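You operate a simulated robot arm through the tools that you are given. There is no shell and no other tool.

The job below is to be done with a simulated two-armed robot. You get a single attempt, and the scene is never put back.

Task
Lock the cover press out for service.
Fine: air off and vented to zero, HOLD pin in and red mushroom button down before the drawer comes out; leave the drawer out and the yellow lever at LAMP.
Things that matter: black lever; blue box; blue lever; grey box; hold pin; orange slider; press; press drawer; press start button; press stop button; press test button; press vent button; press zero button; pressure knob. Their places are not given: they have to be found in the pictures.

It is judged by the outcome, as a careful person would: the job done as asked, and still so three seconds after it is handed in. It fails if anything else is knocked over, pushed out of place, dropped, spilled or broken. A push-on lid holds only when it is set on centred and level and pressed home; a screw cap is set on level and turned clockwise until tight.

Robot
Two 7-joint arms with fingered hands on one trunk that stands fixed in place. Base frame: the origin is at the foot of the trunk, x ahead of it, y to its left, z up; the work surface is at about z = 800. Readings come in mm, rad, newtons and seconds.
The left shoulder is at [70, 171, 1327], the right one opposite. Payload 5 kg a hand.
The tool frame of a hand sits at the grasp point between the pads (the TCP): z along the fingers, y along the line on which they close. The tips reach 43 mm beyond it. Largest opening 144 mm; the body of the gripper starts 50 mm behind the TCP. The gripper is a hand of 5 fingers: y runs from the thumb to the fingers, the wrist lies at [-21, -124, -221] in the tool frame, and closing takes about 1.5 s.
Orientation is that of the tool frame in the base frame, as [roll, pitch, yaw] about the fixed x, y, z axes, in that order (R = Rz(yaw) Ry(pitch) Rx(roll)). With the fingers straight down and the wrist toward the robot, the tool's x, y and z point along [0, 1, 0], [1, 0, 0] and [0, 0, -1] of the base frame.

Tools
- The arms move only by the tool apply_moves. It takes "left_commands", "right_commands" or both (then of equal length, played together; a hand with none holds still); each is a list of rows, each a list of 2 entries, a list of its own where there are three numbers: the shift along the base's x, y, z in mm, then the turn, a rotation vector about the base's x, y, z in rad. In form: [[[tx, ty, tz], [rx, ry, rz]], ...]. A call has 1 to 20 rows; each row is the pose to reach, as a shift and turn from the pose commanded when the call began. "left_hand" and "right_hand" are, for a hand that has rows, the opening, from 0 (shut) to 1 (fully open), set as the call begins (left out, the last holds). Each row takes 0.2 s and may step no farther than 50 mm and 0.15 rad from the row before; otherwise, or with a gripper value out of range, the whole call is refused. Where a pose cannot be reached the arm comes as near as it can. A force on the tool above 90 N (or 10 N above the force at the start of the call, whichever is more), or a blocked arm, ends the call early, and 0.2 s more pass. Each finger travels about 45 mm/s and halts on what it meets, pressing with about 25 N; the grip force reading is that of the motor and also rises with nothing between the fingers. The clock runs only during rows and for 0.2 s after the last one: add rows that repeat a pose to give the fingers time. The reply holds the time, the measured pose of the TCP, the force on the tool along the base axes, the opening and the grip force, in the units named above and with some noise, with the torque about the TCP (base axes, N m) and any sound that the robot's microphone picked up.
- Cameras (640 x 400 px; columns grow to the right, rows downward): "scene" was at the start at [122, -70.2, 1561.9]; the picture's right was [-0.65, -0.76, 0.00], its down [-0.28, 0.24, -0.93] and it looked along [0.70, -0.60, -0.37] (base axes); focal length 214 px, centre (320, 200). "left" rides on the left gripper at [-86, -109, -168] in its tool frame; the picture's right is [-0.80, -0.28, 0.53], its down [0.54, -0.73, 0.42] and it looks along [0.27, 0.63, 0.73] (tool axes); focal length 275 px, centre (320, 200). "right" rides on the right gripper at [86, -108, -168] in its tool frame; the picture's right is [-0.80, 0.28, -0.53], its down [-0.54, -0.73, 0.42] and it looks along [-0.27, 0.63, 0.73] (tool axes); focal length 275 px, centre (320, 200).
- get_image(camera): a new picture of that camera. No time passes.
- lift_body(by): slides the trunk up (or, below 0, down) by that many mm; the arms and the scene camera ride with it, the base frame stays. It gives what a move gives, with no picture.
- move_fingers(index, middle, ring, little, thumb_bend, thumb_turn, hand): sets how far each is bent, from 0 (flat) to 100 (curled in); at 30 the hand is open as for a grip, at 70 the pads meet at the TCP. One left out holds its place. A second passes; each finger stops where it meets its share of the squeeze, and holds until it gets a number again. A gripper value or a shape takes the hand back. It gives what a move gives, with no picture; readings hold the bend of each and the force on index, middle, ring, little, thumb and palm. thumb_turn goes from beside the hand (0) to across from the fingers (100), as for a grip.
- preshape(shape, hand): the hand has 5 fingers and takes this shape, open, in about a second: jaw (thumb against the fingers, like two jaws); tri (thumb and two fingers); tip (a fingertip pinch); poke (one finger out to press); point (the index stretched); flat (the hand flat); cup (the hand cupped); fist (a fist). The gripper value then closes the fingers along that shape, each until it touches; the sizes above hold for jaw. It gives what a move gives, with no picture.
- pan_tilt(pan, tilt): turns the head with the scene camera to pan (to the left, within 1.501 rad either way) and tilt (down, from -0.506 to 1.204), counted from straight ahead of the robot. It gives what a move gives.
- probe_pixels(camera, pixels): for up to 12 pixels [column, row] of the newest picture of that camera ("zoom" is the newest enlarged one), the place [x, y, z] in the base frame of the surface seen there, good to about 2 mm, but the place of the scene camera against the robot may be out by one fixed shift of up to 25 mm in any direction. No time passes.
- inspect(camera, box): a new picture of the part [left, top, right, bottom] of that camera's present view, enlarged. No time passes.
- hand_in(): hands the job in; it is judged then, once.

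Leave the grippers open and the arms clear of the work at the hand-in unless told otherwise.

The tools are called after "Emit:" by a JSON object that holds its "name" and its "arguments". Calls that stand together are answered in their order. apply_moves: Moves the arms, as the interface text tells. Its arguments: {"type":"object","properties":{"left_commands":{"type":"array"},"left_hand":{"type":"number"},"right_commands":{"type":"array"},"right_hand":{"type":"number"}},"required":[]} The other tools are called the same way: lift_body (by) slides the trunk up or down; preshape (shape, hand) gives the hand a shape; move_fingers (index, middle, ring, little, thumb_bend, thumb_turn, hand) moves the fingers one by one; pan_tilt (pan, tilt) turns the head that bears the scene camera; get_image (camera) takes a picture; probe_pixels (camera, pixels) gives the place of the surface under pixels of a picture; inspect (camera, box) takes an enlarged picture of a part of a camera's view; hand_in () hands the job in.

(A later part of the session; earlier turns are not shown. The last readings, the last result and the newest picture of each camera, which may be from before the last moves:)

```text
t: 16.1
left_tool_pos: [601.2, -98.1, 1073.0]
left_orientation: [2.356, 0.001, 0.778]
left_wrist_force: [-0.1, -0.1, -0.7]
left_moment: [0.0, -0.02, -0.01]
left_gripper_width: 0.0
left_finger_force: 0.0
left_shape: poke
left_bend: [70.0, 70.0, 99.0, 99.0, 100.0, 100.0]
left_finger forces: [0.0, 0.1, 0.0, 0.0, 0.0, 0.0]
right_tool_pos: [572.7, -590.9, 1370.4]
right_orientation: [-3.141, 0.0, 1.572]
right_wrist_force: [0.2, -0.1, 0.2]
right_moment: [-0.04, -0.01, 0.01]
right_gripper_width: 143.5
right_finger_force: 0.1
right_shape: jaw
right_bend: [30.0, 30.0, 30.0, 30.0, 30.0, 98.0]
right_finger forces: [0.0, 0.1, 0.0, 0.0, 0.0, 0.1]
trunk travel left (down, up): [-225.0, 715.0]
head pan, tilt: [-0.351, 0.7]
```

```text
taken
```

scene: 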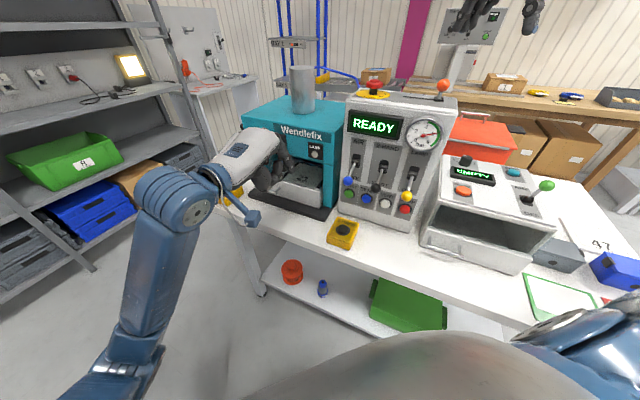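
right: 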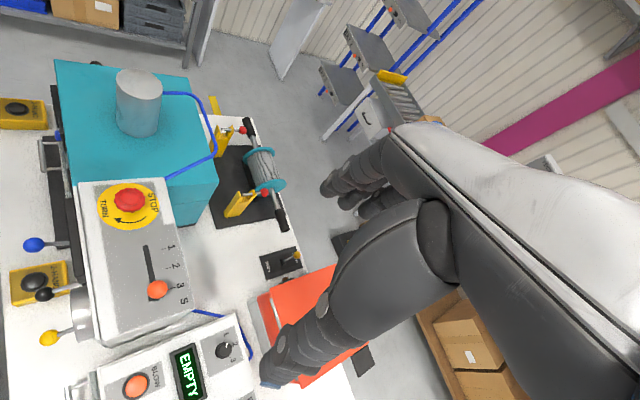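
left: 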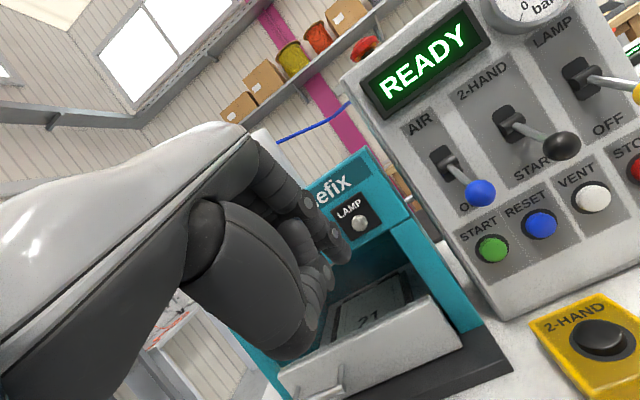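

Blue lever is at OFF. I first level the hand (tilt −45° about the panel direction) at this spot.

Emit:
{"name": "apply_moves", "arguments": {"left_commands": [[[0, 5, -10], [-0.095, -0.094, 0]], [[0, 10, -20], [-0.19, -0.187, 0]], [[0, 15, -30], [-0.285, -0.281, 0]], [[0, 20, -40], [-0.38, -0.374, 0]], [[0, 25, -50], [-0.475, -0.468, 0]], [[0, 30, -60], [-0.559, -0.551, 0]], [[0, 30, -60], [-0.559, -0.551, 0]]]}}

Emit:
{"name": "get_image", "arguments": {"camera": "scene"}}

```text
t: 17.7
left_tool_pos: [600.9, -68.2, 1011.7]
left_orientation: [1.573, 0.0, 0.777]
left_wrist_force: [0.4, 0.1, -0.5]
left_moment: [0.02, -0.02, 0.02]
left_gripper_width: 0.0
left_finger_force: 0.1
left_shape: poke
left_bend: [70.0, 70.0, 99.0, 99.0, 100.0, 100.0]
left_finger forces: [0.1, 0.0, 0.0, 0.0, 0.1, 0.0]
right_tool_pos: [571.3, -593.4, 1370.5]
right_orientation: [3.14, 0.001, 1.569]
right_wrist_force: [-0.6, 0.1, 0.2]
right_moment: [0.01, 0.01, 0.02]
right_gripper_width: 143.5
right_finger_force: 0.0
right_shape: jaw
right_bend: [30.0, 30.0, 30.0, 30.0, 30.0, 98.0]
right_finger forces: [0.0, 0.1, 0.1, 0.0, 0.1, 0.0]
trunk travel left (down, up): [-225.0, 715.0]
head pan, tilt: [-0.351, 0.7]
```

```text
taken
```

scene: 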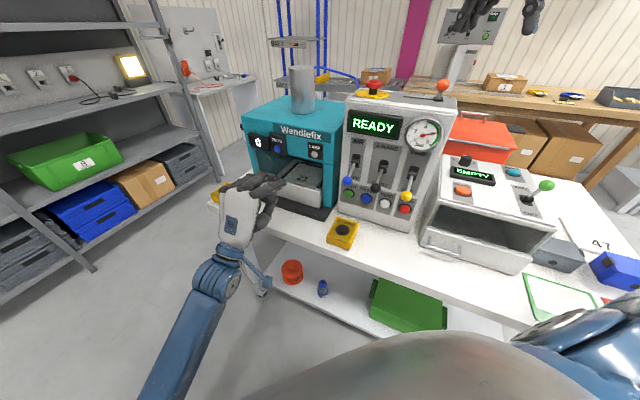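

The level pose is reached exactly. I enlarge to see the hand's shape from behind.

Emit:
{"name": "inspect", "arguments": {"camera": "scene", "box": [190, 150, 310, 300]}}

Emit:
{"name": "get_image", "arguments": {"camera": "left"}}

```text
2.67 times, centred on (250, 225) of scene
```

zoom: 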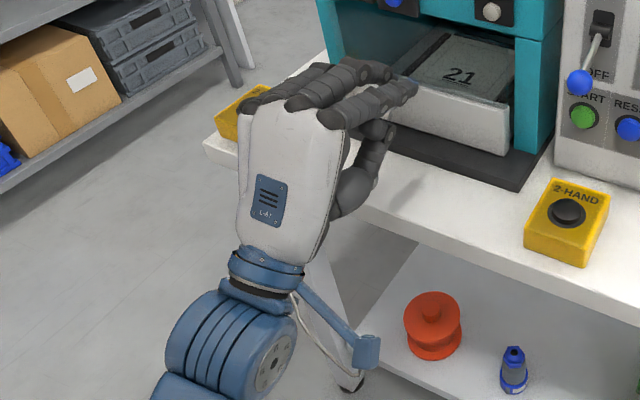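

```text
taken
```

left: 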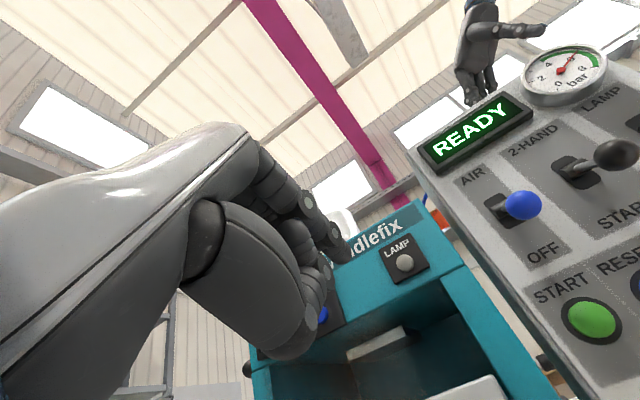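

The hand is well clear. I curl the middle finger so that only the index sticks out for the small button.

Emit:
{"name": "move_fingers", "arguments": {"hand": "left", "middle": 99, "index": 70}}

Emit:
{"name": "inspect", "arguments": {"camera": "left", "box": [230, 150, 410, 310]}}

Emit:
{"name": "inspect", "arguments": {"camera": "scene", "box": [210, 160, 310, 260]}}

```text
t: 18.7
left_tool_pos: [601.0, -67.9, 1010.0]
left_orientation: [1.572, 0.0, 0.777]
left_wrist_force: [0.2, 0.1, 1.1]
left_moment: [0.0, -0.03, -0.03]
left_gripper_width: 50.9
left_finger_force: 0.1
left_shape: fingers
left_bend: [70.0, 81.0, 99.0, 99.0, 100.0, 100.0]
left_finger forces: [0.0, 0.0, 0.0, 0.0, 0.0, 0.0]
right_tool_pos: [571.1, -593.0, 1370.6]
right_orientation: [-3.141, 0.002, 1.571]
right_wrist_force: [0.0, 0.6, -0.8]
right_moment: [-0.01, -0.01, 0.01]
right_gripper_width: 143.8
right_finger_force: 0.2
right_shape: jaw
right_bend: [30.0, 30.0, 30.0, 30.0, 30.0, 98.0]
right_finger forces: [0.1, 0.1, 0.0, 0.0, 0.0, 0.0]
trunk travel left (down, up): [-225.0, 715.0]
head pan, tilt: [-0.351, 0.7]
```

```text
2.50 times, centred on (320, 230) of left
```

zoom: 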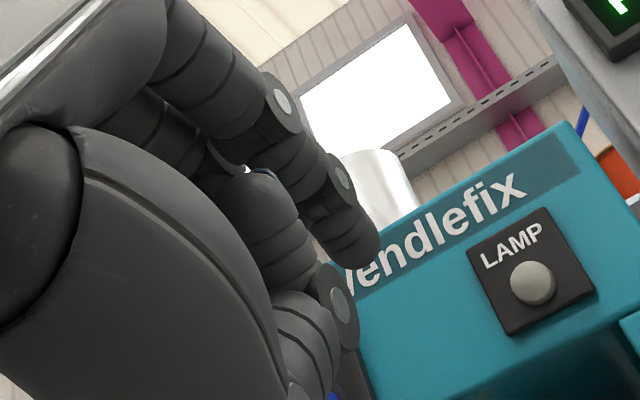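

```text
4.00 times, centred on (260, 210) of scene
```

zoom: 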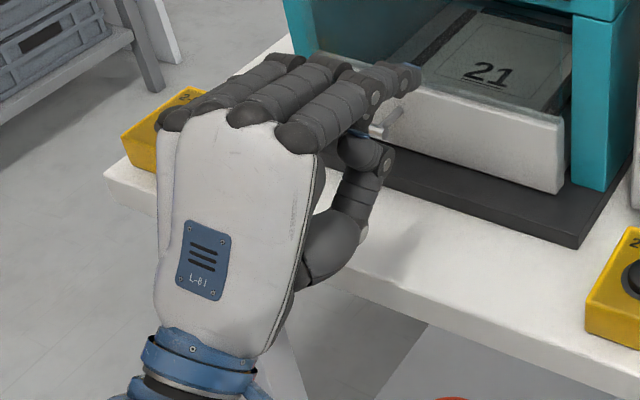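

Middle finger reached 81; I ask again so it curls fully.

Emit:
{"name": "move_fingers", "arguments": {"hand": "left", "middle": 99}}

Emit:
{"name": "inspect", "arguments": {"camera": "scene", "box": [225, 165, 315, 235]}}

Emit:
{"name": "probe_pixels", "arguments": {"camera": "left", "pixels": [[341, 254], [339, 247], [336, 258], [332, 240], [328, 255], [310, 212]]}}

```text
t: 19.7
left_tool_pos: [601.3, -68.6, 1010.8]
left_orientation: [1.573, 0.0, 0.778]
left_wrist_force: [0.0, 0.1, -2.0]
left_moment: [-0.01, -0.02, -0.01]
left_gripper_width: 50.8
left_finger_force: 0.0
left_shape: fingers
left_bend: [70.0, 99.0, 99.0, 99.0, 100.0, 100.0]
left_finger forces: [0.1, 0.0, 0.0, 0.0, 0.0, 0.0]
right_tool_pos: [573.1, -592.9, 1370.7]
right_orientation: [-3.141, 0.0, 1.57]
right_wrist_force: [0.1, 0.4, -0.1]
right_moment: [0.01, -0.01, -0.02]
right_gripper_width: 143.7
right_finger_force: 0.0
right_shape: jaw
right_bend: [30.0, 30.0, 30.0, 30.0, 30.0, 98.0]
right_finger forces: [0.0, 0.1, 0.0, 0.1, 0.0, 0.0]
trunk travel left (down, up): [-225.0, 715.0]
head pan, tilt: [-0.351, 0.7]
```

```text
5.71 times, centred on (270, 200) of scene
```

zoom: 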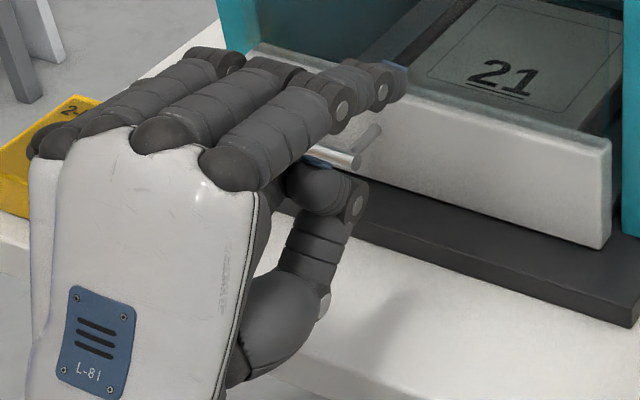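

```text
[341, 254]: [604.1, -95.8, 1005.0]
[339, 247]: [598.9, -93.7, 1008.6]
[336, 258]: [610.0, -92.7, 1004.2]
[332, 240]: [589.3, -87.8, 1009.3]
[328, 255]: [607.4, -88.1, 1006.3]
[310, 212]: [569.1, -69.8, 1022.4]
```

Now only the index sticks out. I probe its very tip in the scene zoom near (400,82).

Emit:
{"name": "probe_pixels", "arguments": {"camera": "zoom", "pixels": [[402, 82], [396, 76], [390, 84], [380, 92], [398, 92], [342, 108]]}}

```text
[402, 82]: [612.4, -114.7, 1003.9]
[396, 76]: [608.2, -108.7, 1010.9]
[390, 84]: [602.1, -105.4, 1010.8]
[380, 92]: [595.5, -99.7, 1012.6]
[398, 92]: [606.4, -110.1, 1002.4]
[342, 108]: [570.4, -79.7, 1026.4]
```

The scene offset may differ at this trunk height; I re-check on the panel buttons.

Emit:
{"name": "inspect", "arguments": {"camera": "scene", "box": [330, 85, 460, 225]}}

```text
2.86 times, centred on (395, 155) of scene
```

zoom: 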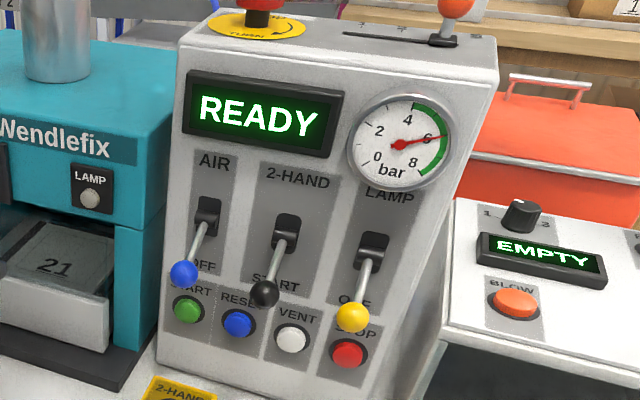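

Emit:
{"name": "probe_pixels", "arguments": {"camera": "zoom", "pixels": [[188, 309], [237, 322], [292, 337], [348, 353], [184, 272], [265, 292], [352, 316], [250, 30], [400, 45], [320, 60]]}}

```text
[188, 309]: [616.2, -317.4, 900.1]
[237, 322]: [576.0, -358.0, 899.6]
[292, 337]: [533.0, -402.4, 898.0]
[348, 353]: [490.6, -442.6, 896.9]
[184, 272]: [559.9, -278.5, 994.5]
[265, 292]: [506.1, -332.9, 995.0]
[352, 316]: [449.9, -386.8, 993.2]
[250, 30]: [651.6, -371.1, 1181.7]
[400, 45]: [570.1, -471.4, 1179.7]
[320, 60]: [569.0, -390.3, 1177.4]
```

The scene offset holds (about 0,+12,+18), so the index tip centre is near tool [−12,+2,~38]. Before moving in, I probe the bench's front edge to be sure the wrist camera clears it.

Emit:
{"name": "probe_pixels", "arguments": {"camera": "scene", "pixels": [[380, 250], [380, 258], [380, 262], [380, 266], [380, 272], [420, 270], [420, 278], [420, 284], [342, 231], [330, 243], [356, 238], [345, 248]]}}

Emit:
{"name": "get_image", "arguments": {"camera": "scene"}}

```text
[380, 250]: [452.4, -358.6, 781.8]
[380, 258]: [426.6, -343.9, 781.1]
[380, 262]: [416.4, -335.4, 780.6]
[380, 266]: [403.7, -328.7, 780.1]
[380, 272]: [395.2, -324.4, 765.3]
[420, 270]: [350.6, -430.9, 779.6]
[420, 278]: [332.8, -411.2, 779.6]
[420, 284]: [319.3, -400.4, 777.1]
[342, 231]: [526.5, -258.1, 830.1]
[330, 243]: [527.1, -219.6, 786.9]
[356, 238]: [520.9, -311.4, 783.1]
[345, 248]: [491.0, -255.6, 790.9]
```

```text
taken
```

scene: 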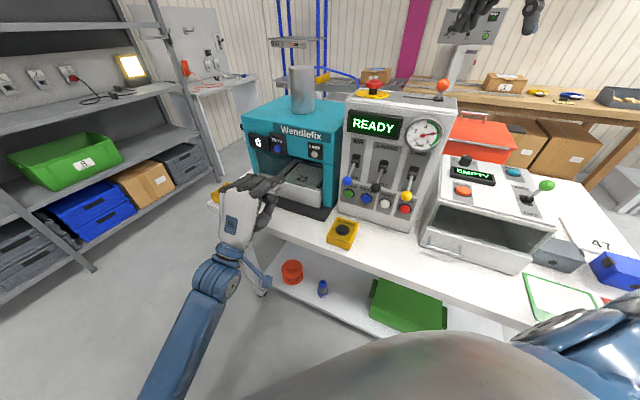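

Bench edge is about 158 mm out from the panel, so the wrist camera will hang clear of it. I probe the lowest part of the curled thumb for clearance over the bench.

Emit:
{"name": "probe_pixels", "arguments": {"camera": "left", "pixels": [[305, 340], [285, 354], [265, 345], [240, 325], [210, 300], [320, 300], [305, 191], [329, 221]]}}

```text
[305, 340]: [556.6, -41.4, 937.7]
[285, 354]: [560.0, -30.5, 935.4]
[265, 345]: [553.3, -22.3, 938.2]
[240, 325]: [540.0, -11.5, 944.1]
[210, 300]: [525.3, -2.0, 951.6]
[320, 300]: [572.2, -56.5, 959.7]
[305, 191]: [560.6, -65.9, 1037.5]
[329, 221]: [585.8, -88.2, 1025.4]
```

The thumb's lowest point is about 76 mm under the TCP axis, leaving ~34 mm over the bench. I move to in front of VENT, well out from the levers, then down to button height.

Emit:
{"name": "apply_moves", "arguments": {"left_commands": [[[-25, -36, -9], [0, 0, 0]], [[-50, -72, -17], [0, 0, 0]], [[-76, -107, -25], [0, 0, 0]], [[-101, -143, -34], [0, 0, 0]], [[-126, -179, -43], [0, 0, 0]], [[-151, -214, -51], [0, 0, 0]], [[-151, -214, -75], [0, 0, 0]], [[-151, -214, -97], [0, 0, 0]], [[-151, -214, -97], [0, 0, 0]]]}}

Emit:
{"name": "get_image", "arguments": {"camera": "left"}}

Emit:
{"name": "get_image", "arguments": {"camera": "scene"}}

```text
t: 21.7
left_tool_pos: [450.0, -281.9, 914.6]
left_orientation: [1.573, 0.0, 0.778]
left_wrist_force: [-0.1, 0.8, -0.4]
left_moment: [0.01, -0.02, 0.06]
left_gripper_width: 50.9
left_finger_force: 0.1
left_shape: fingers
left_bend: [70.0, 99.0, 99.0, 99.0, 100.0, 100.0]
left_finger forces: [0.0, 0.1, 0.0, 0.0, 0.0, 0.1]
right_tool_pos: [572.7, -593.4, 1370.1]
right_orientation: [-3.141, 0.0, 1.571]
right_wrist_force: [-0.5, 0.2, -0.1]
right_moment: [0.0, 0.05, -0.03]
right_gripper_width: 143.7
right_finger_force: 0.0
right_shape: jaw
right_bend: [30.0, 30.0, 30.0, 30.0, 30.0, 98.0]
right_finger forces: [0.0, 0.1, 0.0, 0.1, 0.0, 0.0]
trunk travel left (down, up): [-225.0, 715.0]
head pan, tilt: [-0.351, 0.7]
```

```text
taken
```

left: 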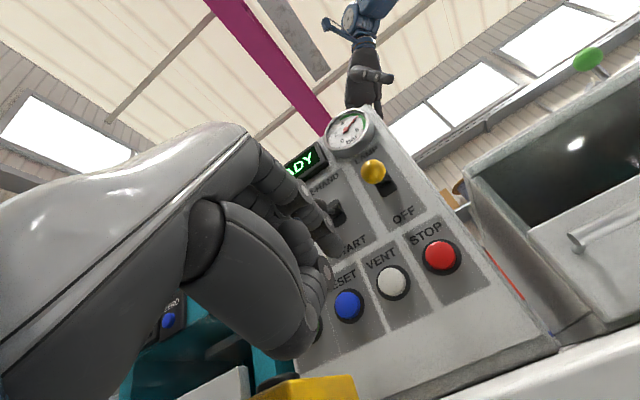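

```text
taken
```

scene: 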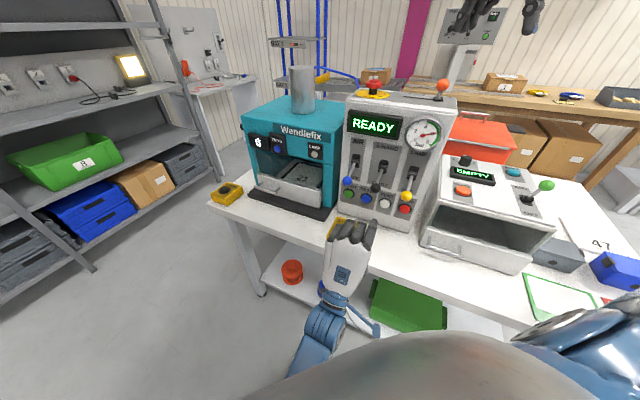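

I probe VENT at (393,282), STOP at (440,255) and RESET at (349,306) from this near view for exact aim.

Emit:
{"name": "probe_pixels", "arguments": {"camera": "left", "pixels": [[393, 282], [440, 255], [349, 306], [400, 300], [460, 300], [340, 255], [336, 246], [374, 171]]}}

Emit:
{"name": "inspect", "arguments": {"camera": "left", "box": [280, 180, 480, 360]}}

```text
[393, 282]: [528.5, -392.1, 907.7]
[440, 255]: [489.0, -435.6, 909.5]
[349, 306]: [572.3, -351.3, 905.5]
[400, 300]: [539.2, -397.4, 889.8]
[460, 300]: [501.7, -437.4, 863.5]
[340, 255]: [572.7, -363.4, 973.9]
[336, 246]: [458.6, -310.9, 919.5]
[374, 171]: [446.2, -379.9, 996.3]
```

```text
2.22 times, centred on (380, 270) of left
```

zoom: 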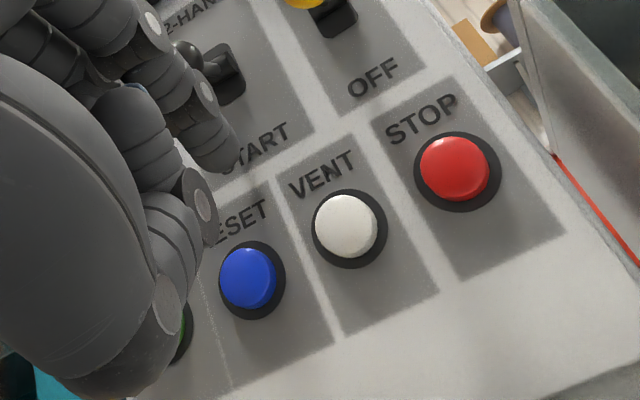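

VENT centre is about [531,−390,913], 12 mm proud of the panel. I slide the index in along the panel normal to just before contact.

Emit:
{"name": "apply_moves", "arguments": {"left_commands": [[[15, -20, -1], [0, 0, 0]], [[32, -38, -2], [0, 0, 0]], [[46, -52, -2], [0, 0, 0]], [[53, -60, -2], [0, 0, 0]], [[56, -63, -2], [0, 0, 0]], [[59, -65, -2], [0, 0, 0]], [[59, -65, -2], [0, 0, 0]]]}}

Emit:
{"name": "get_image", "arguments": {"camera": "left"}}

Emit:
{"name": "inspect", "arguments": {"camera": "scene", "box": [325, 90, 455, 290]}}

```text
t: 23.5
left_tool_pos: [501.4, -332.8, 872.4]
left_orientation: [1.618, -0.034, 0.773]
left_wrist_force: [-6.3, 2.3, 21.0]
left_moment: [0.95, 1.13, 0.14]
left_gripper_width: 51.7
left_finger_force: 11.0
left_shape: fingers
left_bend: [70.0, 99.0, 99.0, 99.0, 100.0, 100.0]
left_finger forces: [0.0, 0.1, 0.0, 0.0, 21.9, 0.0]
right_tool_pos: [570.9, -591.7, 1371.0]
right_orientation: [3.141, 0.0, 1.572]
right_wrist_force: [1.3, -1.0, -0.2]
right_moment: [0.05, 0.06, 0.0]
right_gripper_width: 143.7
right_finger_force: 0.1
right_shape: jaw
right_bend: [30.0, 30.0, 30.0, 30.0, 30.0, 98.0]
right_finger forces: [0.0, 0.1, 0.0, 0.0, 0.0, 0.0]
trunk travel left (down, up): [-225.0, 715.0]
head pan, tilt: [-0.351, 0.7]
stopped in row 7 (left hand): the arm was blocked; the commanded pose is now the measured one
```

```text
taken
```

left: 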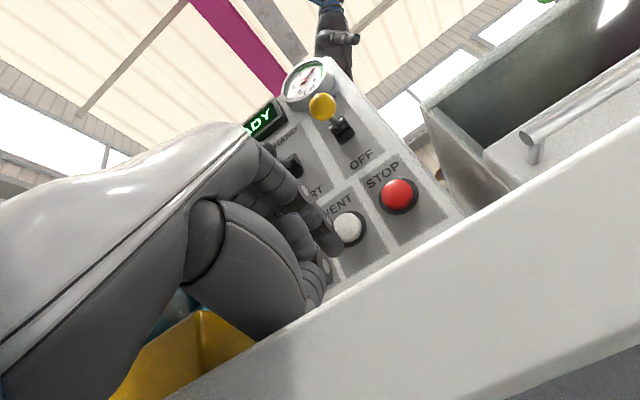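

```text
2.00 times, centred on (390, 190) of scene
```

zoom: 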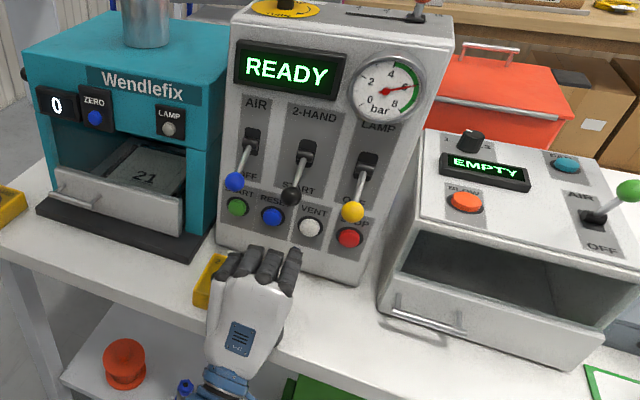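

The arm sank about 40 mm instead of going straight in, and the thumb now rests on the bench with about 22 N. I go straight up and slightly back at once, and check the yellow 2-HAND box.

Emit:
{"name": "apply_moves", "arguments": {"left_commands": [[[0, 0, 10], [0, 0, 0]], [[0, 0, 20], [0, 0, 0]], [[-4, 4, 35], [-0.02, 0.02, 0]], [[-10, 10, 50], [-0.04, 0.03, 0]], [[-20, 20, 60], [-0.05, 0.03, 0]]]}}

Emit:
{"name": "get_image", "arguments": {"camera": "left"}}

Emit:
{"name": "get_image", "arguments": {"camera": "scene"}}

```text
t: 24.7
left_tool_pos: [483.0, -311.9, 926.1]
left_orientation: [1.614, 0.01, 0.773]
left_wrist_force: [0.2, 0.0, -0.1]
left_moment: [-0.01, -0.02, 0.01]
left_gripper_width: 51.1
left_finger_force: 0.1
left_shape: fingers
left_bend: [70.0, 99.0, 99.0, 99.0, 100.0, 100.0]
left_finger forces: [0.0, 0.0, 0.0, 0.0, 0.0, 0.0]
right_tool_pos: [573.1, -592.0, 1369.9]
right_orientation: [-3.14, 0.001, 1.571]
right_wrist_force: [-0.1, -0.2, 0.0]
right_moment: [-0.04, -0.07, -0.01]
right_gripper_width: 143.9
right_finger_force: 0.1
right_shape: jaw
right_bend: [30.0, 30.0, 30.0, 30.0, 30.0, 98.0]
right_finger forces: [0.0, 0.0, 0.0, 0.1, 0.1, 0.0]
trunk travel left (down, up): [-225.0, 715.0]
head pan, tilt: [-0.351, 0.7]
```

```text
taken
```

left: 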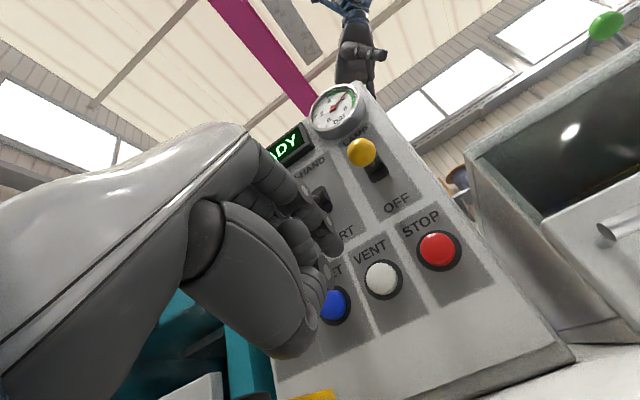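

```text
taken
```

scene: 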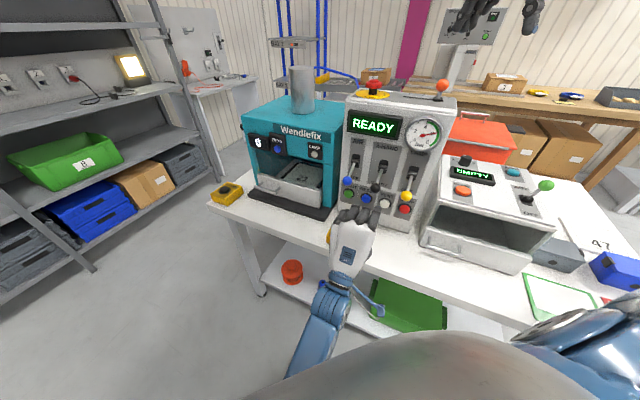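

The yellow box is unmoved and nothing shifted. The flat hand pose is near a limit of the arm; I tilt the hand ~20° downward (raising the wrist), which still clears the black lever, and see if the arm tracks.

Emit:
{"name": "apply_moves", "arguments": {"left_commands": [[[-5, 5, 3], [0.075, 0.073, 0]], [[-8, 8, 3], [0.15, 0.146, 0]], [[-10, 10, 3], [0.219, 0.214, 0]], [[-10, 10, 3], [0.219, 0.214, 0]]]}}

Emit:
{"name": "get_image", "arguments": {"camera": "left"}}

```text
t: 25.7
left_tool_pos: [477.0, -295.8, 914.6]
left_orientation: [1.938, -0.021, 0.779]
left_wrist_force: [0.3, 0.3, 0.2]
left_moment: [0.01, -0.01, -0.01]
left_gripper_width: 50.6
left_finger_force: 0.1
left_shape: fingers
left_bend: [70.0, 99.0, 99.0, 99.0, 100.0, 100.0]
left_finger forces: [0.1, 0.0, 0.1, 0.1, 0.1, 0.1]
right_tool_pos: [572.2, -592.1, 1369.4]
right_orientation: [3.141, 0.0, 1.571]
right_wrist_force: [-0.6, -0.4, -0.2]
right_moment: [0.01, 0.01, -0.01]
right_gripper_width: 143.8
right_finger_force: 0.1
right_shape: jaw
right_bend: [30.0, 30.0, 30.0, 30.0, 30.0, 98.0]
right_finger forces: [0.0, 0.0, 0.0, 0.0, 0.0, 0.0]
trunk travel left (down, up): [-225.0, 715.0]
head pan, tilt: [-0.351, 0.7]
```

```text
taken
```

left: 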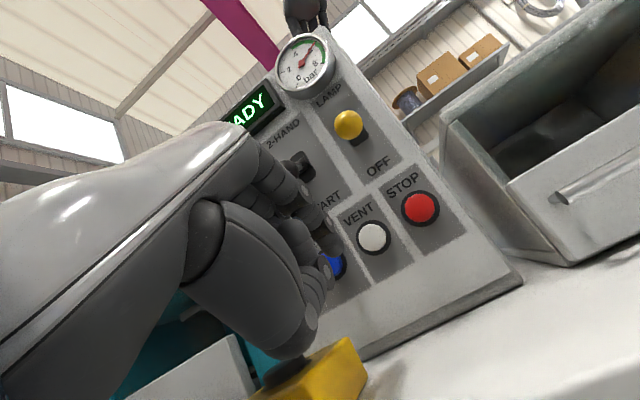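

The arm still deviates ~20 mm down. I look at where its elbow and forearm are by probing the forearm in the scene view.

Emit:
{"name": "get_image", "arguments": {"camera": "scene"}}

Emit:
{"name": "probe_pixels", "arguments": {"camera": "scene", "pixels": [[338, 285], [330, 305], [320, 325], [310, 345], [300, 365], [290, 385], [280, 395]]}}

```text
taken
```

scene: 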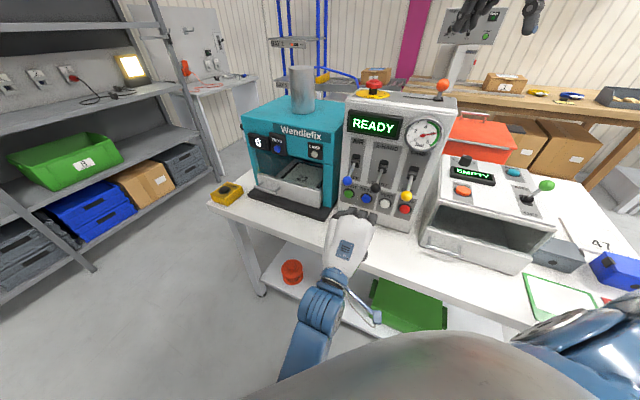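

```text
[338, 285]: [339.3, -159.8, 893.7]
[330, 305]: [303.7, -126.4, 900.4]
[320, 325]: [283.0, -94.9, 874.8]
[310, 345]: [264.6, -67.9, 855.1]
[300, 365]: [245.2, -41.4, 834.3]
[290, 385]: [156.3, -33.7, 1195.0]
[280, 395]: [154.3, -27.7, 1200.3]
```

The elbow is folded low against the trunk (forearm heading to about z 713), which limits the arm. A higher shoulder will let the forearm lie level. I back the hand off to the left front first.

Emit:
{"name": "apply_moves", "arguments": {"left_commands": [[[-10, 20, 2], [0, 0, 0]], [[5, 55, 5], [0, 0, 0]], [[25, 90, 8], [0, 0, 0]], [[47, 127, 12], [0, 0, 0]], [[68, 162, 15], [0, 0, 0]], [[68, 162, 15], [0, 0, 0]]]}}

Emit:
{"name": "get_image", "arguments": {"camera": "scene"}}

```text
t: 27.1
left_tool_pos: [539.4, -144.0, 945.5]
left_orientation: [1.916, 0.022, 0.779]
left_wrist_force: [-0.1, -0.2, 0.0]
left_moment: [-0.02, -0.02, 0.01]
left_gripper_width: 51.1
left_finger_force: 0.1
left_shape: fingers
left_bend: [70.0, 99.0, 99.0, 99.0, 100.0, 100.0]
left_finger forces: [0.0, 0.0, 0.1, 0.0, 0.0, 0.0]
right_tool_pos: [571.3, -593.7, 1370.2]
right_orientation: [-3.14, -0.002, 1.571]
right_wrist_force: [-0.4, 0.2, 0.1]
right_moment: [0.06, -0.04, 0.01]
right_gripper_width: 143.4
right_finger_force: 0.0
right_shape: jaw
right_bend: [30.0, 30.0, 30.0, 30.0, 30.0, 98.0]
right_finger forces: [0.0, 0.0, 0.0, 0.0, 0.0, 0.0]
trunk travel left (down, up): [-225.0, 715.0]
head pan, tilt: [-0.351, 0.7]
```

```text
taken
```

scene: 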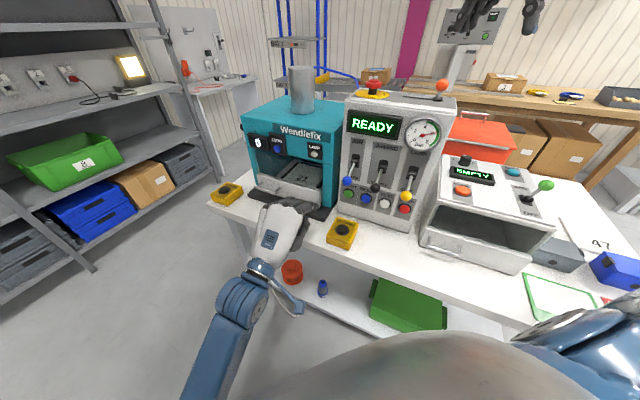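

The hand is clear in front of the press. I raise the trunk 200 mm again.

Emit:
{"name": "lift_body", "arguments": {"by": 200}}

Emit:
{"name": "get_image", "arguments": {"camera": "scene"}}

```text
t: 29.3
left_tool_pos: [540.7, -142.1, 1146.5]
left_orientation: [1.916, 0.023, 0.779]
left_wrist_force: [-0.7, -0.3, -0.6]
left_moment: [0.04, -0.01, 0.04]
left_gripper_width: 51.0
left_finger_force: 0.0
left_shape: fingers
left_bend: [70.0, 99.0, 99.0, 99.0, 100.0, 100.0]
left_finger forces: [0.0, 0.0, 0.1, 0.0, 0.1, 0.0]
right_tool_pos: [571.9, -594.0, 1569.3]
right_orientation: [3.141, 0.0, 1.571]
right_wrist_force: [-0.1, -0.6, 0.2]
right_moment: [0.03, 0.02, -0.01]
right_gripper_width: 143.8
right_finger_force: 0.0
right_shape: jaw
right_bend: [30.0, 30.0, 30.0, 30.0, 30.0, 98.0]
right_finger forces: [0.1, 0.0, 0.1, 0.1, 0.0, 0.1]
trunk travel left (down, up): [-425.0, 515.0]
head pan, tilt: [-0.351, 0.7]
```

```text
taken
```

scene: 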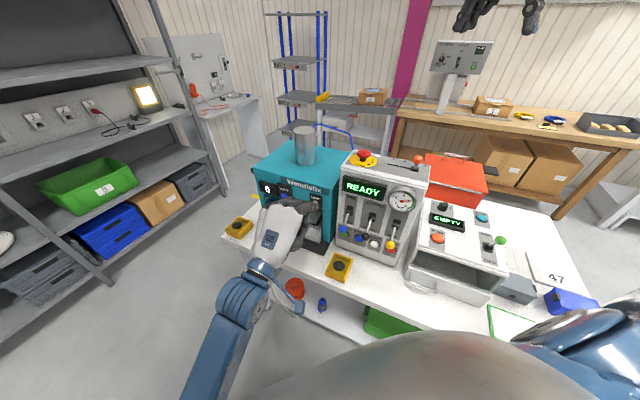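

I descend back to button height in the free space and move sideways to in front of VENT, keeping ~48 mm away from the lever balls.

Emit:
{"name": "apply_moves", "arguments": {"left_commands": [[[-5, -5, -45], [0, 0, 0]], [[-10, -10, -90], [0, 0, 0]], [[-15, -15, -135], [0, 0, 0]], [[-22, -25, -180], [0, 0, 0]], [[-30, -38, -216], [0, 0, 0]], [[-52, -65, -218], [0, 0, 0]], [[-78, -98, -220], [0, 0, 0]], [[-105, -131, -222], [0, 0, 0]], [[-105, -131, -222], [0, 0, 0]]]}}

Emit:
{"name": "get_image", "arguments": {"camera": "left"}}

Emit:
{"name": "get_image", "arguments": {"camera": "scene"}}

```text
t: 31.3
left_tool_pos: [434.5, -273.0, 923.0]
left_orientation: [1.916, 0.022, 0.78]
left_wrist_force: [0.0, 0.8, 0.6]
left_moment: [-0.01, 0.0, -0.01]
left_gripper_width: 50.8
left_finger_force: 0.0
left_shape: fingers
left_bend: [70.0, 99.0, 99.0, 99.0, 100.0, 100.0]
left_finger forces: [0.0, 0.0, 0.0, 0.0, 0.0, 0.0]
right_tool_pos: [572.6, -592.9, 1570.0]
right_orientation: [-3.14, 0.002, 1.571]
right_wrist_force: [0.1, 0.1, -0.1]
right_moment: [-0.04, 0.03, 0.0]
right_gripper_width: 143.6
right_finger_force: 0.0
right_shape: jaw
right_bend: [30.0, 30.0, 30.0, 30.0, 30.0, 98.0]
right_finger forces: [0.0, 0.0, 0.1, 0.0, 0.0, 0.0]
trunk travel left (down, up): [-425.0, 515.0]
head pan, tilt: [-0.351, 0.7]
```

```text
taken
```

left: 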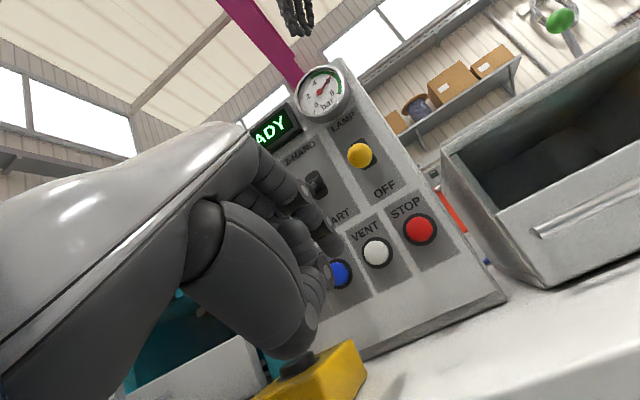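

```text
taken
```

scene: 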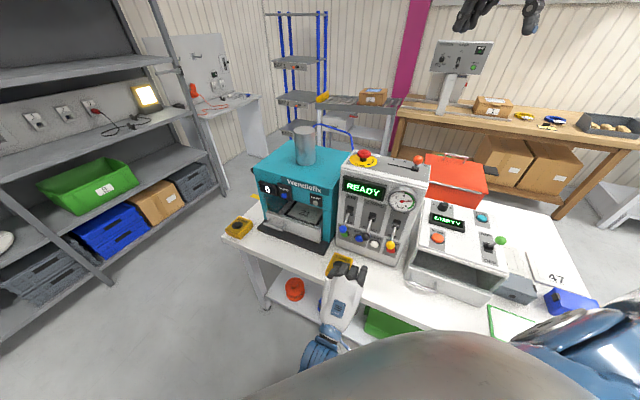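

Tracking is exact now. I advance 65 mm toward VENT and check the tracking again.

Emit:
{"name": "apply_moves", "arguments": {"left_commands": [[[16, -16, 0], [0, 0, 0]], [[32, -32, 0], [0, 0, 0]], [[46, -46, 0], [0, 0, 0]], [[46, -46, 0], [0, 0, 0]]]}}

Emit:
{"name": "get_image", "arguments": {"camera": "left"}}

```text
t: 32.3
left_tool_pos: [481.3, -321.0, 924.4]
left_orientation: [1.915, 0.023, 0.782]
left_wrist_force: [0.3, 0.2, 0.1]
left_moment: [-0.03, -0.01, 0.0]
left_gripper_width: 50.6
left_finger_force: 0.0
left_shape: fingers
left_bend: [70.0, 99.0, 99.0, 99.0, 100.0, 100.0]
left_finger forces: [0.0, 0.0, 0.1, 0.0, 0.0, 0.1]
right_tool_pos: [572.7, -592.4, 1569.5]
right_orientation: [-3.141, -0.001, 1.57]
right_wrist_force: [0.5, -0.9, 0.3]
right_moment: [0.03, -0.01, -0.01]
right_gripper_width: 143.6
right_finger_force: 0.1
right_shape: jaw
right_bend: [30.0, 30.0, 30.0, 30.0, 30.0, 98.0]
right_finger forces: [0.1, 0.1, 0.0, 0.1, 0.1, 0.0]
trunk travel left (down, up): [-425.0, 515.0]
head pan, tilt: [-0.351, 0.7]
```

```text
taken
```

left: 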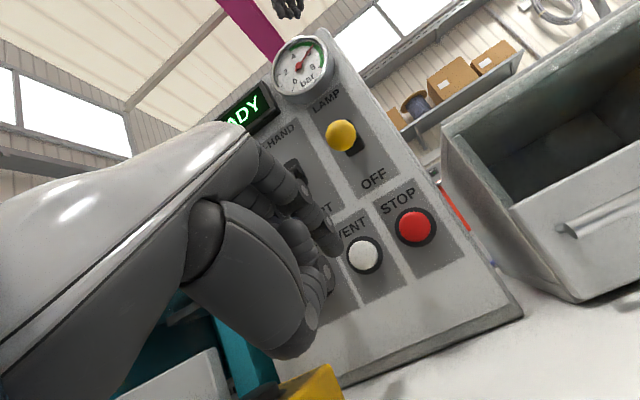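

Tracking holds. I advance another 28 mm and re-check the alignment.

Emit:
{"name": "apply_moves", "arguments": {"left_commands": [[[7, -7, 0], [0, 0, 0]], [[14, -14, 0], [0, 0, 0]], [[20, -20, 0], [0, 0, 0]], [[20, -20, 0], [0, 0, 0]]]}}

Emit:
{"name": "inspect", "arguments": {"camera": "left", "box": [250, 130, 450, 330]}}

Emit:
{"name": "inspect", "arguments": {"camera": "scene", "box": [325, 150, 435, 280]}}

```text
t: 33.3
left_tool_pos: [500.7, -339.5, 923.7]
left_orientation: [1.916, 0.022, 0.782]
left_wrist_force: [0.0, 0.9, 1.2]
left_moment: [0.0, 0.01, 0.0]
left_gripper_width: 50.6
left_finger_force: 0.1
left_shape: fingers
left_bend: [70.0, 99.0, 99.0, 99.0, 100.0, 100.0]
left_finger forces: [0.0, 0.0, 0.0, 0.0, 0.1, 0.0]
right_tool_pos: [571.9, -592.8, 1569.5]
right_orientation: [-3.142, 0.0, 1.573]
right_wrist_force: [0.3, -0.1, 0.1]
right_moment: [-0.03, -0.01, -0.03]
right_gripper_width: 143.7
right_finger_force: 0.2
right_shape: jaw
right_bend: [30.0, 30.0, 30.0, 30.0, 30.0, 98.0]
right_finger forces: [0.0, 0.1, 0.1, 0.0, 0.1, 0.0]
trunk travel left (down, up): [-425.0, 515.0]
head pan, tilt: [-0.351, 0.7]
```

```text
2.00 times, centred on (350, 230) of left
```

zoom: 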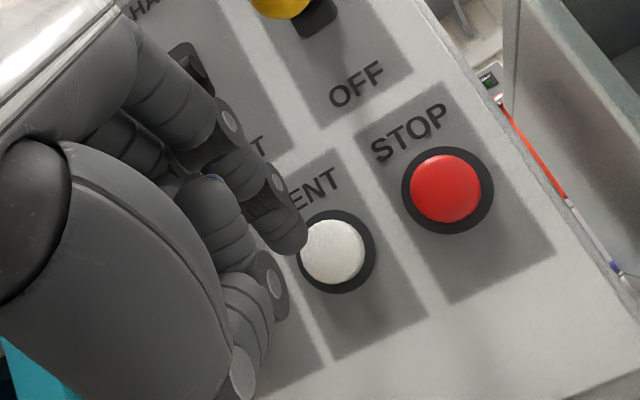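

```text
3.08 times, centred on (380, 215) of scene
```

zoom: 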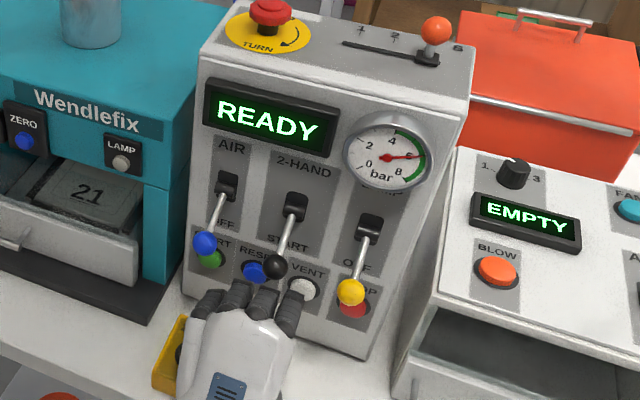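

The index is lined up with VENT, about 20 mm short. I press in gently with small steps.

Emit:
{"name": "apply_moves", "arguments": {"left_commands": [[[4, -4, 0], [0, 0, 0]], [[8, -8, 0], [0, 0, 0]], [[11, -11, 0], [0, 0, 0]], [[13, -13, 0], [0, 0, 0]], [[15, -15, 0], [0, 0, 0]], [[17, -17, 0], [0, 0, 0]], [[18, -18, 0], [0, 0, 0]]]}}

Emit:
{"name": "inspect", "arguments": {"camera": "scene", "box": [325, 150, 435, 280]}}

Emit:
{"name": "inspect", "arguments": {"camera": "left", "box": [230, 10, 450, 290]}}

```text
t: 35.1
left_tool_pos: [510.9, -344.9, 898.8]
left_orientation: [1.946, 0.008, 0.78]
left_wrist_force: [-0.3, 0.5, -0.3]
left_moment: [0.01, 0.0, 0.04]
left_gripper_width: 50.6
left_finger_force: 0.0
left_shape: fingers
left_bend: [70.0, 99.0, 99.0, 99.0, 100.0, 100.0]
left_finger forces: [0.1, 0.0, 0.1, 0.0, 0.0, 0.0]
right_tool_pos: [571.5, -593.2, 1569.4]
right_orientation: [3.14, 0.0, 1.57]
right_wrist_force: [0.3, 0.1, -0.7]
right_moment: [-0.02, -0.01, -0.01]
right_gripper_width: 143.7
right_finger_force: 0.1
right_shape: jaw
right_bend: [30.0, 30.0, 30.0, 30.0, 30.0, 98.0]
right_finger forces: [0.0, 0.0, 0.0, 0.0, 0.0, 0.1]
trunk travel left (down, up): [-425.0, 515.0]
head pan, tilt: [-0.351, 0.7]
stopped in row 7 (left hand): the arm was blocked; the commanded pose is now the measured one
```

```text
3.08 times, centred on (380, 215) of scene
```

zoom: 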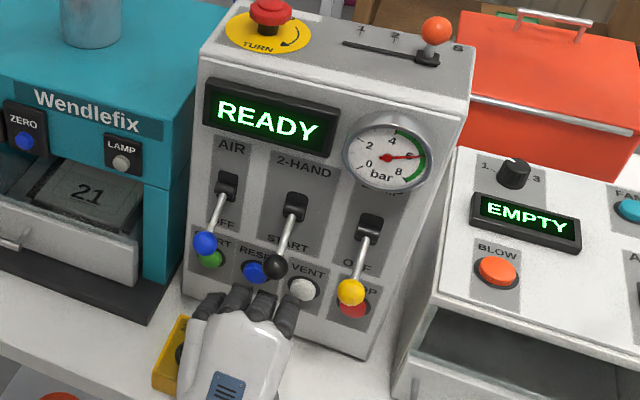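

```text
1.43 times, centred on (340, 150) of left
```

zoom: 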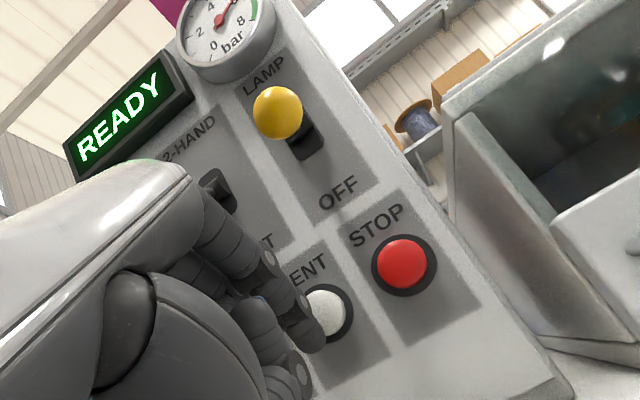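

Again the arm sags ~25 mm just before contact with no force on the hand, so some joint of the arm is the limit. I tilt the head down to look at the elbow.

Emit:
{"name": "pan_tilt", "arguments": {"pan": 0.0, "tilt": 1.2}}

Emit:
{"name": "get_image", "arguments": {"camera": "scene"}}

```text
t: 36.0
left_tool_pos: [511.7, -346.2, 900.0]
left_orientation: [1.946, 0.009, 0.779]
left_wrist_force: [-0.8, 0.4, -0.4]
left_moment: [0.01, -0.02, -0.04]
left_gripper_width: 51.1
left_finger_force: 0.0
left_shape: fingers
left_bend: [70.0, 99.0, 99.0, 99.0, 100.0, 100.0]
left_finger forces: [0.0, 0.1, 0.0, 0.1, 0.1, 0.0]
right_tool_pos: [572.5, -593.5, 1569.1]
right_orientation: [-3.141, -0.001, 1.572]
right_wrist_force: [0.0, -0.3, 0.1]
right_moment: [0.0, -0.05, 0.02]
right_gripper_width: 143.9
right_finger_force: 0.1
right_shape: jaw
right_bend: [30.0, 30.0, 30.0, 30.0, 30.0, 98.0]
right_finger forces: [0.1, 0.0, 0.1, 0.1, 0.0, 0.0]
trunk travel left (down, up): [-425.0, 515.0]
head pan, tilt: [0.0, 1.201]
```

```text
taken
```

scene: 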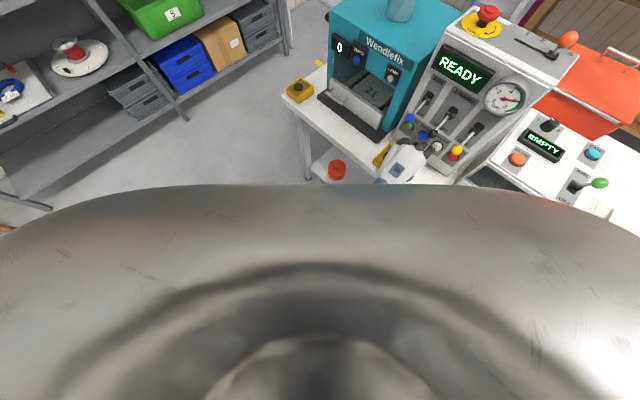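

The torso's broad chest is in the way: the forearm crosses it when the wrist comes straight back from VENT. I'll roll the hand about its pointing axis so the wrist sits up and to the left instead. First I retreat to the free space.

Emit:
{"name": "apply_moves", "arguments": {"left_commands": [[[-15, 15, 5], [0, 0, 0]], [[-35, 35, 10], [0, 0, 0]], [[-55, 60, 15], [0, 0, 0]], [[-40, 100, 25], [-0.05, -0.05, 0]], [[-20, 140, 40], [-0.1, -0.1, 0]], [[0, 180, 55], [-0.15, -0.15, 0]], [[15, 220, 70], [-0.2, -0.2, 0]], [[30, 255, 85], [-0.25, -0.245, 0]], [[45, 285, 100], [-0.268, -0.262, 0]], [[45, 285, 100], [-0.268, -0.262, 0]]]}}

Emit:
{"name": "pan_tilt", "arguments": {"pan": -0.35, "tilt": 0.7}}

Emit:
{"name": "get_image", "arguments": {"camera": "scene"}}

```text
t: 38.2
left_tool_pos: [556.9, -61.5, 1002.1]
left_orientation: [1.569, 0.012, 0.775]
left_wrist_force: [0.0, 0.0, 0.2]
left_moment: [0.0, -0.01, 0.0]
left_gripper_width: 50.7
left_finger_force: 0.1
left_shape: fingers
left_bend: [70.0, 99.0, 99.0, 99.0, 100.0, 100.0]
left_finger forces: [0.0, 0.1, 0.1, 0.0, 0.1, 0.1]
right_tool_pos: [571.1, -593.1, 1570.0]
right_orientation: [3.141, -0.002, 1.571]
right_wrist_force: [0.2, -0.6, 0.9]
right_moment: [0.03, -0.02, 0.0]
right_gripper_width: 143.6
right_finger_force: 0.1
right_shape: jaw
right_bend: [30.0, 30.0, 30.0, 30.0, 30.0, 98.0]
right_finger forces: [0.0, 0.0, 0.1, 0.0, 0.0, 0.1]
trunk travel left (down, up): [-425.0, 515.0]
head pan, tilt: [0.0, 1.201]
```

```text
t: 39.1
left_tool_pos: [558.0, -60.2, 1001.0]
left_orientation: [1.569, 0.012, 0.772]
left_wrist_force: [0.5, -0.9, 0.1]
left_moment: [0.0, 0.03, -0.02]
left_gripper_width: 50.9
left_finger_force: 0.1
left_shape: fingers
left_bend: [70.0, 99.0, 99.0, 99.0, 100.0, 100.0]
left_finger forces: [0.0, 0.0, 0.0, 0.0, 0.1, 0.1]
right_tool_pos: [573.2, -592.6, 1569.2]
right_orientation: [-3.14, -0.001, 1.572]
right_wrist_force: [-0.4, 0.0, -0.3]
right_moment: [-0.01, 0.0, 0.02]
right_gripper_width: 143.7
right_finger_force: 0.2
right_shape: jaw
right_bend: [30.0, 30.0, 30.0, 30.0, 30.0, 98.0]
right_finger forces: [0.1, 0.0, 0.0, 0.0, 0.0, 0.1]
trunk travel left (down, up): [-425.0, 515.0]
head pan, tilt: [-0.351, 0.7]
```

```text
taken
```

scene: 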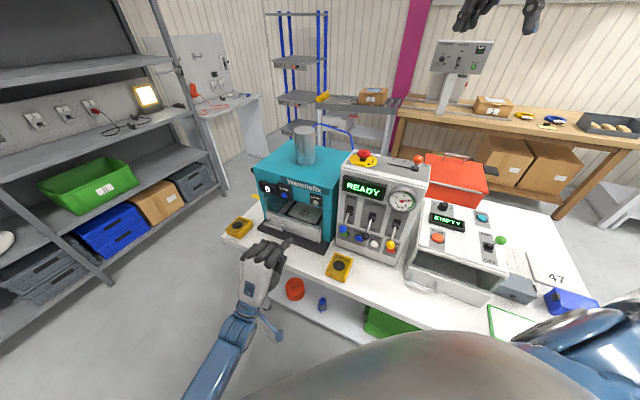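

Now I roll the hand +120° about its pointing axis in place.

Emit:
{"name": "apply_moves", "arguments": {"left_commands": [[[0, 0, 0], [0.097, -0.1, 0]], [[0, 0, 0], [0.195, -0.2, 0]], [[0, 0, 0], [0.292, -0.3, 0]], [[0, 0, 0], [0.39, -0.4, 0]], [[0, 0, 0], [0.487, -0.5, 0]], [[0, 0, 0], [0.585, -0.6, 0]], [[0, 0, 0], [0.682, -0.7, 0]], [[0, 0, 0], [0.78, -0.8, 0]], [[0, 0, 0], [0.877, -0.9, 0]], [[0, 0, 0], [0.975, -1.0, 0]], [[0, 0, 0], [1.072, -1.1, 0]], [[0, 0, 0], [1.17, -1.2, 0]], [[0, 0, 0], [1.267, -1.3, 0]], [[0, 0, 0], [1.365, -1.4, 0]], [[0, 0, 0], [1.459, -1.497, 0]], [[0, 0, 0], [1.459, -1.497, 0]]]}}

Emit:
{"name": "get_image", "arguments": {"camera": "scene"}}

Emit:
{"name": "get_image", "arguments": {"camera": "left"}}

```text
t: 42.5
left_tool_pos: [557.6, -61.6, 1000.5]
left_orientation: [-1.573, -1.063, -2.366]
left_wrist_force: [0.5, 0.2, -0.1]
left_moment: [0.0, 0.04, 0.0]
left_gripper_width: 50.8
left_finger_force: 0.1
left_shape: fingers
left_bend: [70.0, 99.0, 99.0, 99.0, 100.0, 100.0]
left_finger forces: [0.0, 0.1, 0.0, 0.0, 0.0, 0.0]
right_tool_pos: [574.2, -593.1, 1568.2]
right_orientation: [-3.141, -0.002, 1.57]
right_wrist_force: [0.5, 0.2, -0.6]
right_moment: [0.06, 0.03, 0.02]
right_gripper_width: 143.7
right_finger_force: 0.0
right_shape: jaw
right_bend: [30.0, 30.0, 30.0, 30.0, 30.0, 98.0]
right_finger forces: [0.0, 0.0, 0.0, 0.1, 0.1, 0.1]
trunk travel left (down, up): [-425.0, 515.0]
head pan, tilt: [-0.351, 0.7]
```

```text
taken
```

scene: 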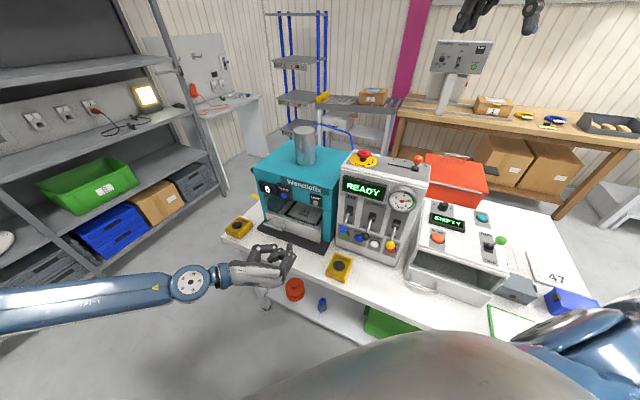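

```text
taken
```

left: 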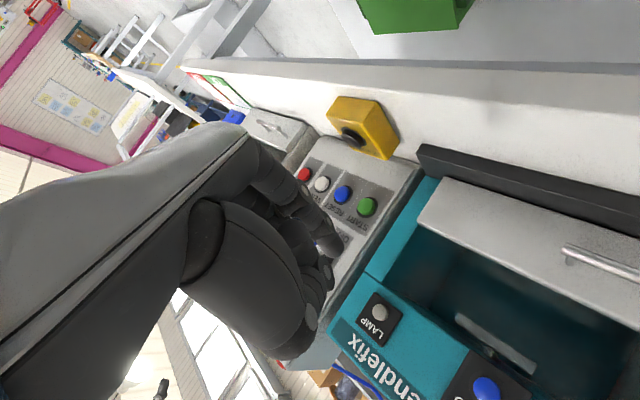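

The roll succeeded exactly and the elbow now lies out to the left, away from the chest. I probe the EMPTY unit's front-left to be sure the hand's right side clears it.

Emit:
{"name": "probe_pixels", "arguments": {"camera": "scene", "pixels": [[412, 262], [425, 240], [410, 285], [440, 300], [470, 300], [416, 230], [405, 262]]}}

Emit:
{"name": "inspect", "arguments": {"camera": "scene", "box": [380, 190, 530, 320]}}

```text
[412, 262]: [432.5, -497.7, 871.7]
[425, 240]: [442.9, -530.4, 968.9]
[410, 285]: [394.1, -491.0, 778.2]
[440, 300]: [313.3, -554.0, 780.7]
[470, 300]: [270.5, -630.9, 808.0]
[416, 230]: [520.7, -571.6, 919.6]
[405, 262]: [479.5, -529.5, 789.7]
```

```text
3.08 times, centred on (455, 255) of scene
```

zoom: 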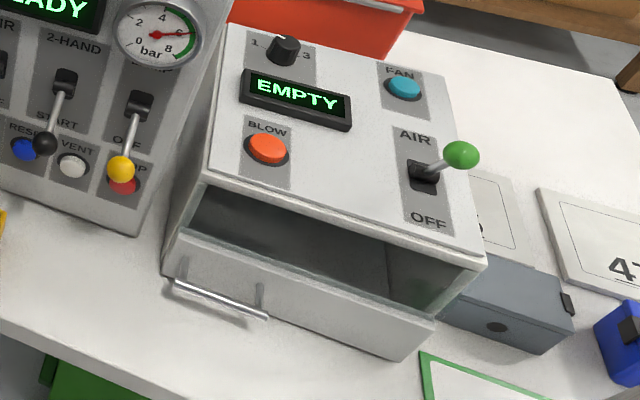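

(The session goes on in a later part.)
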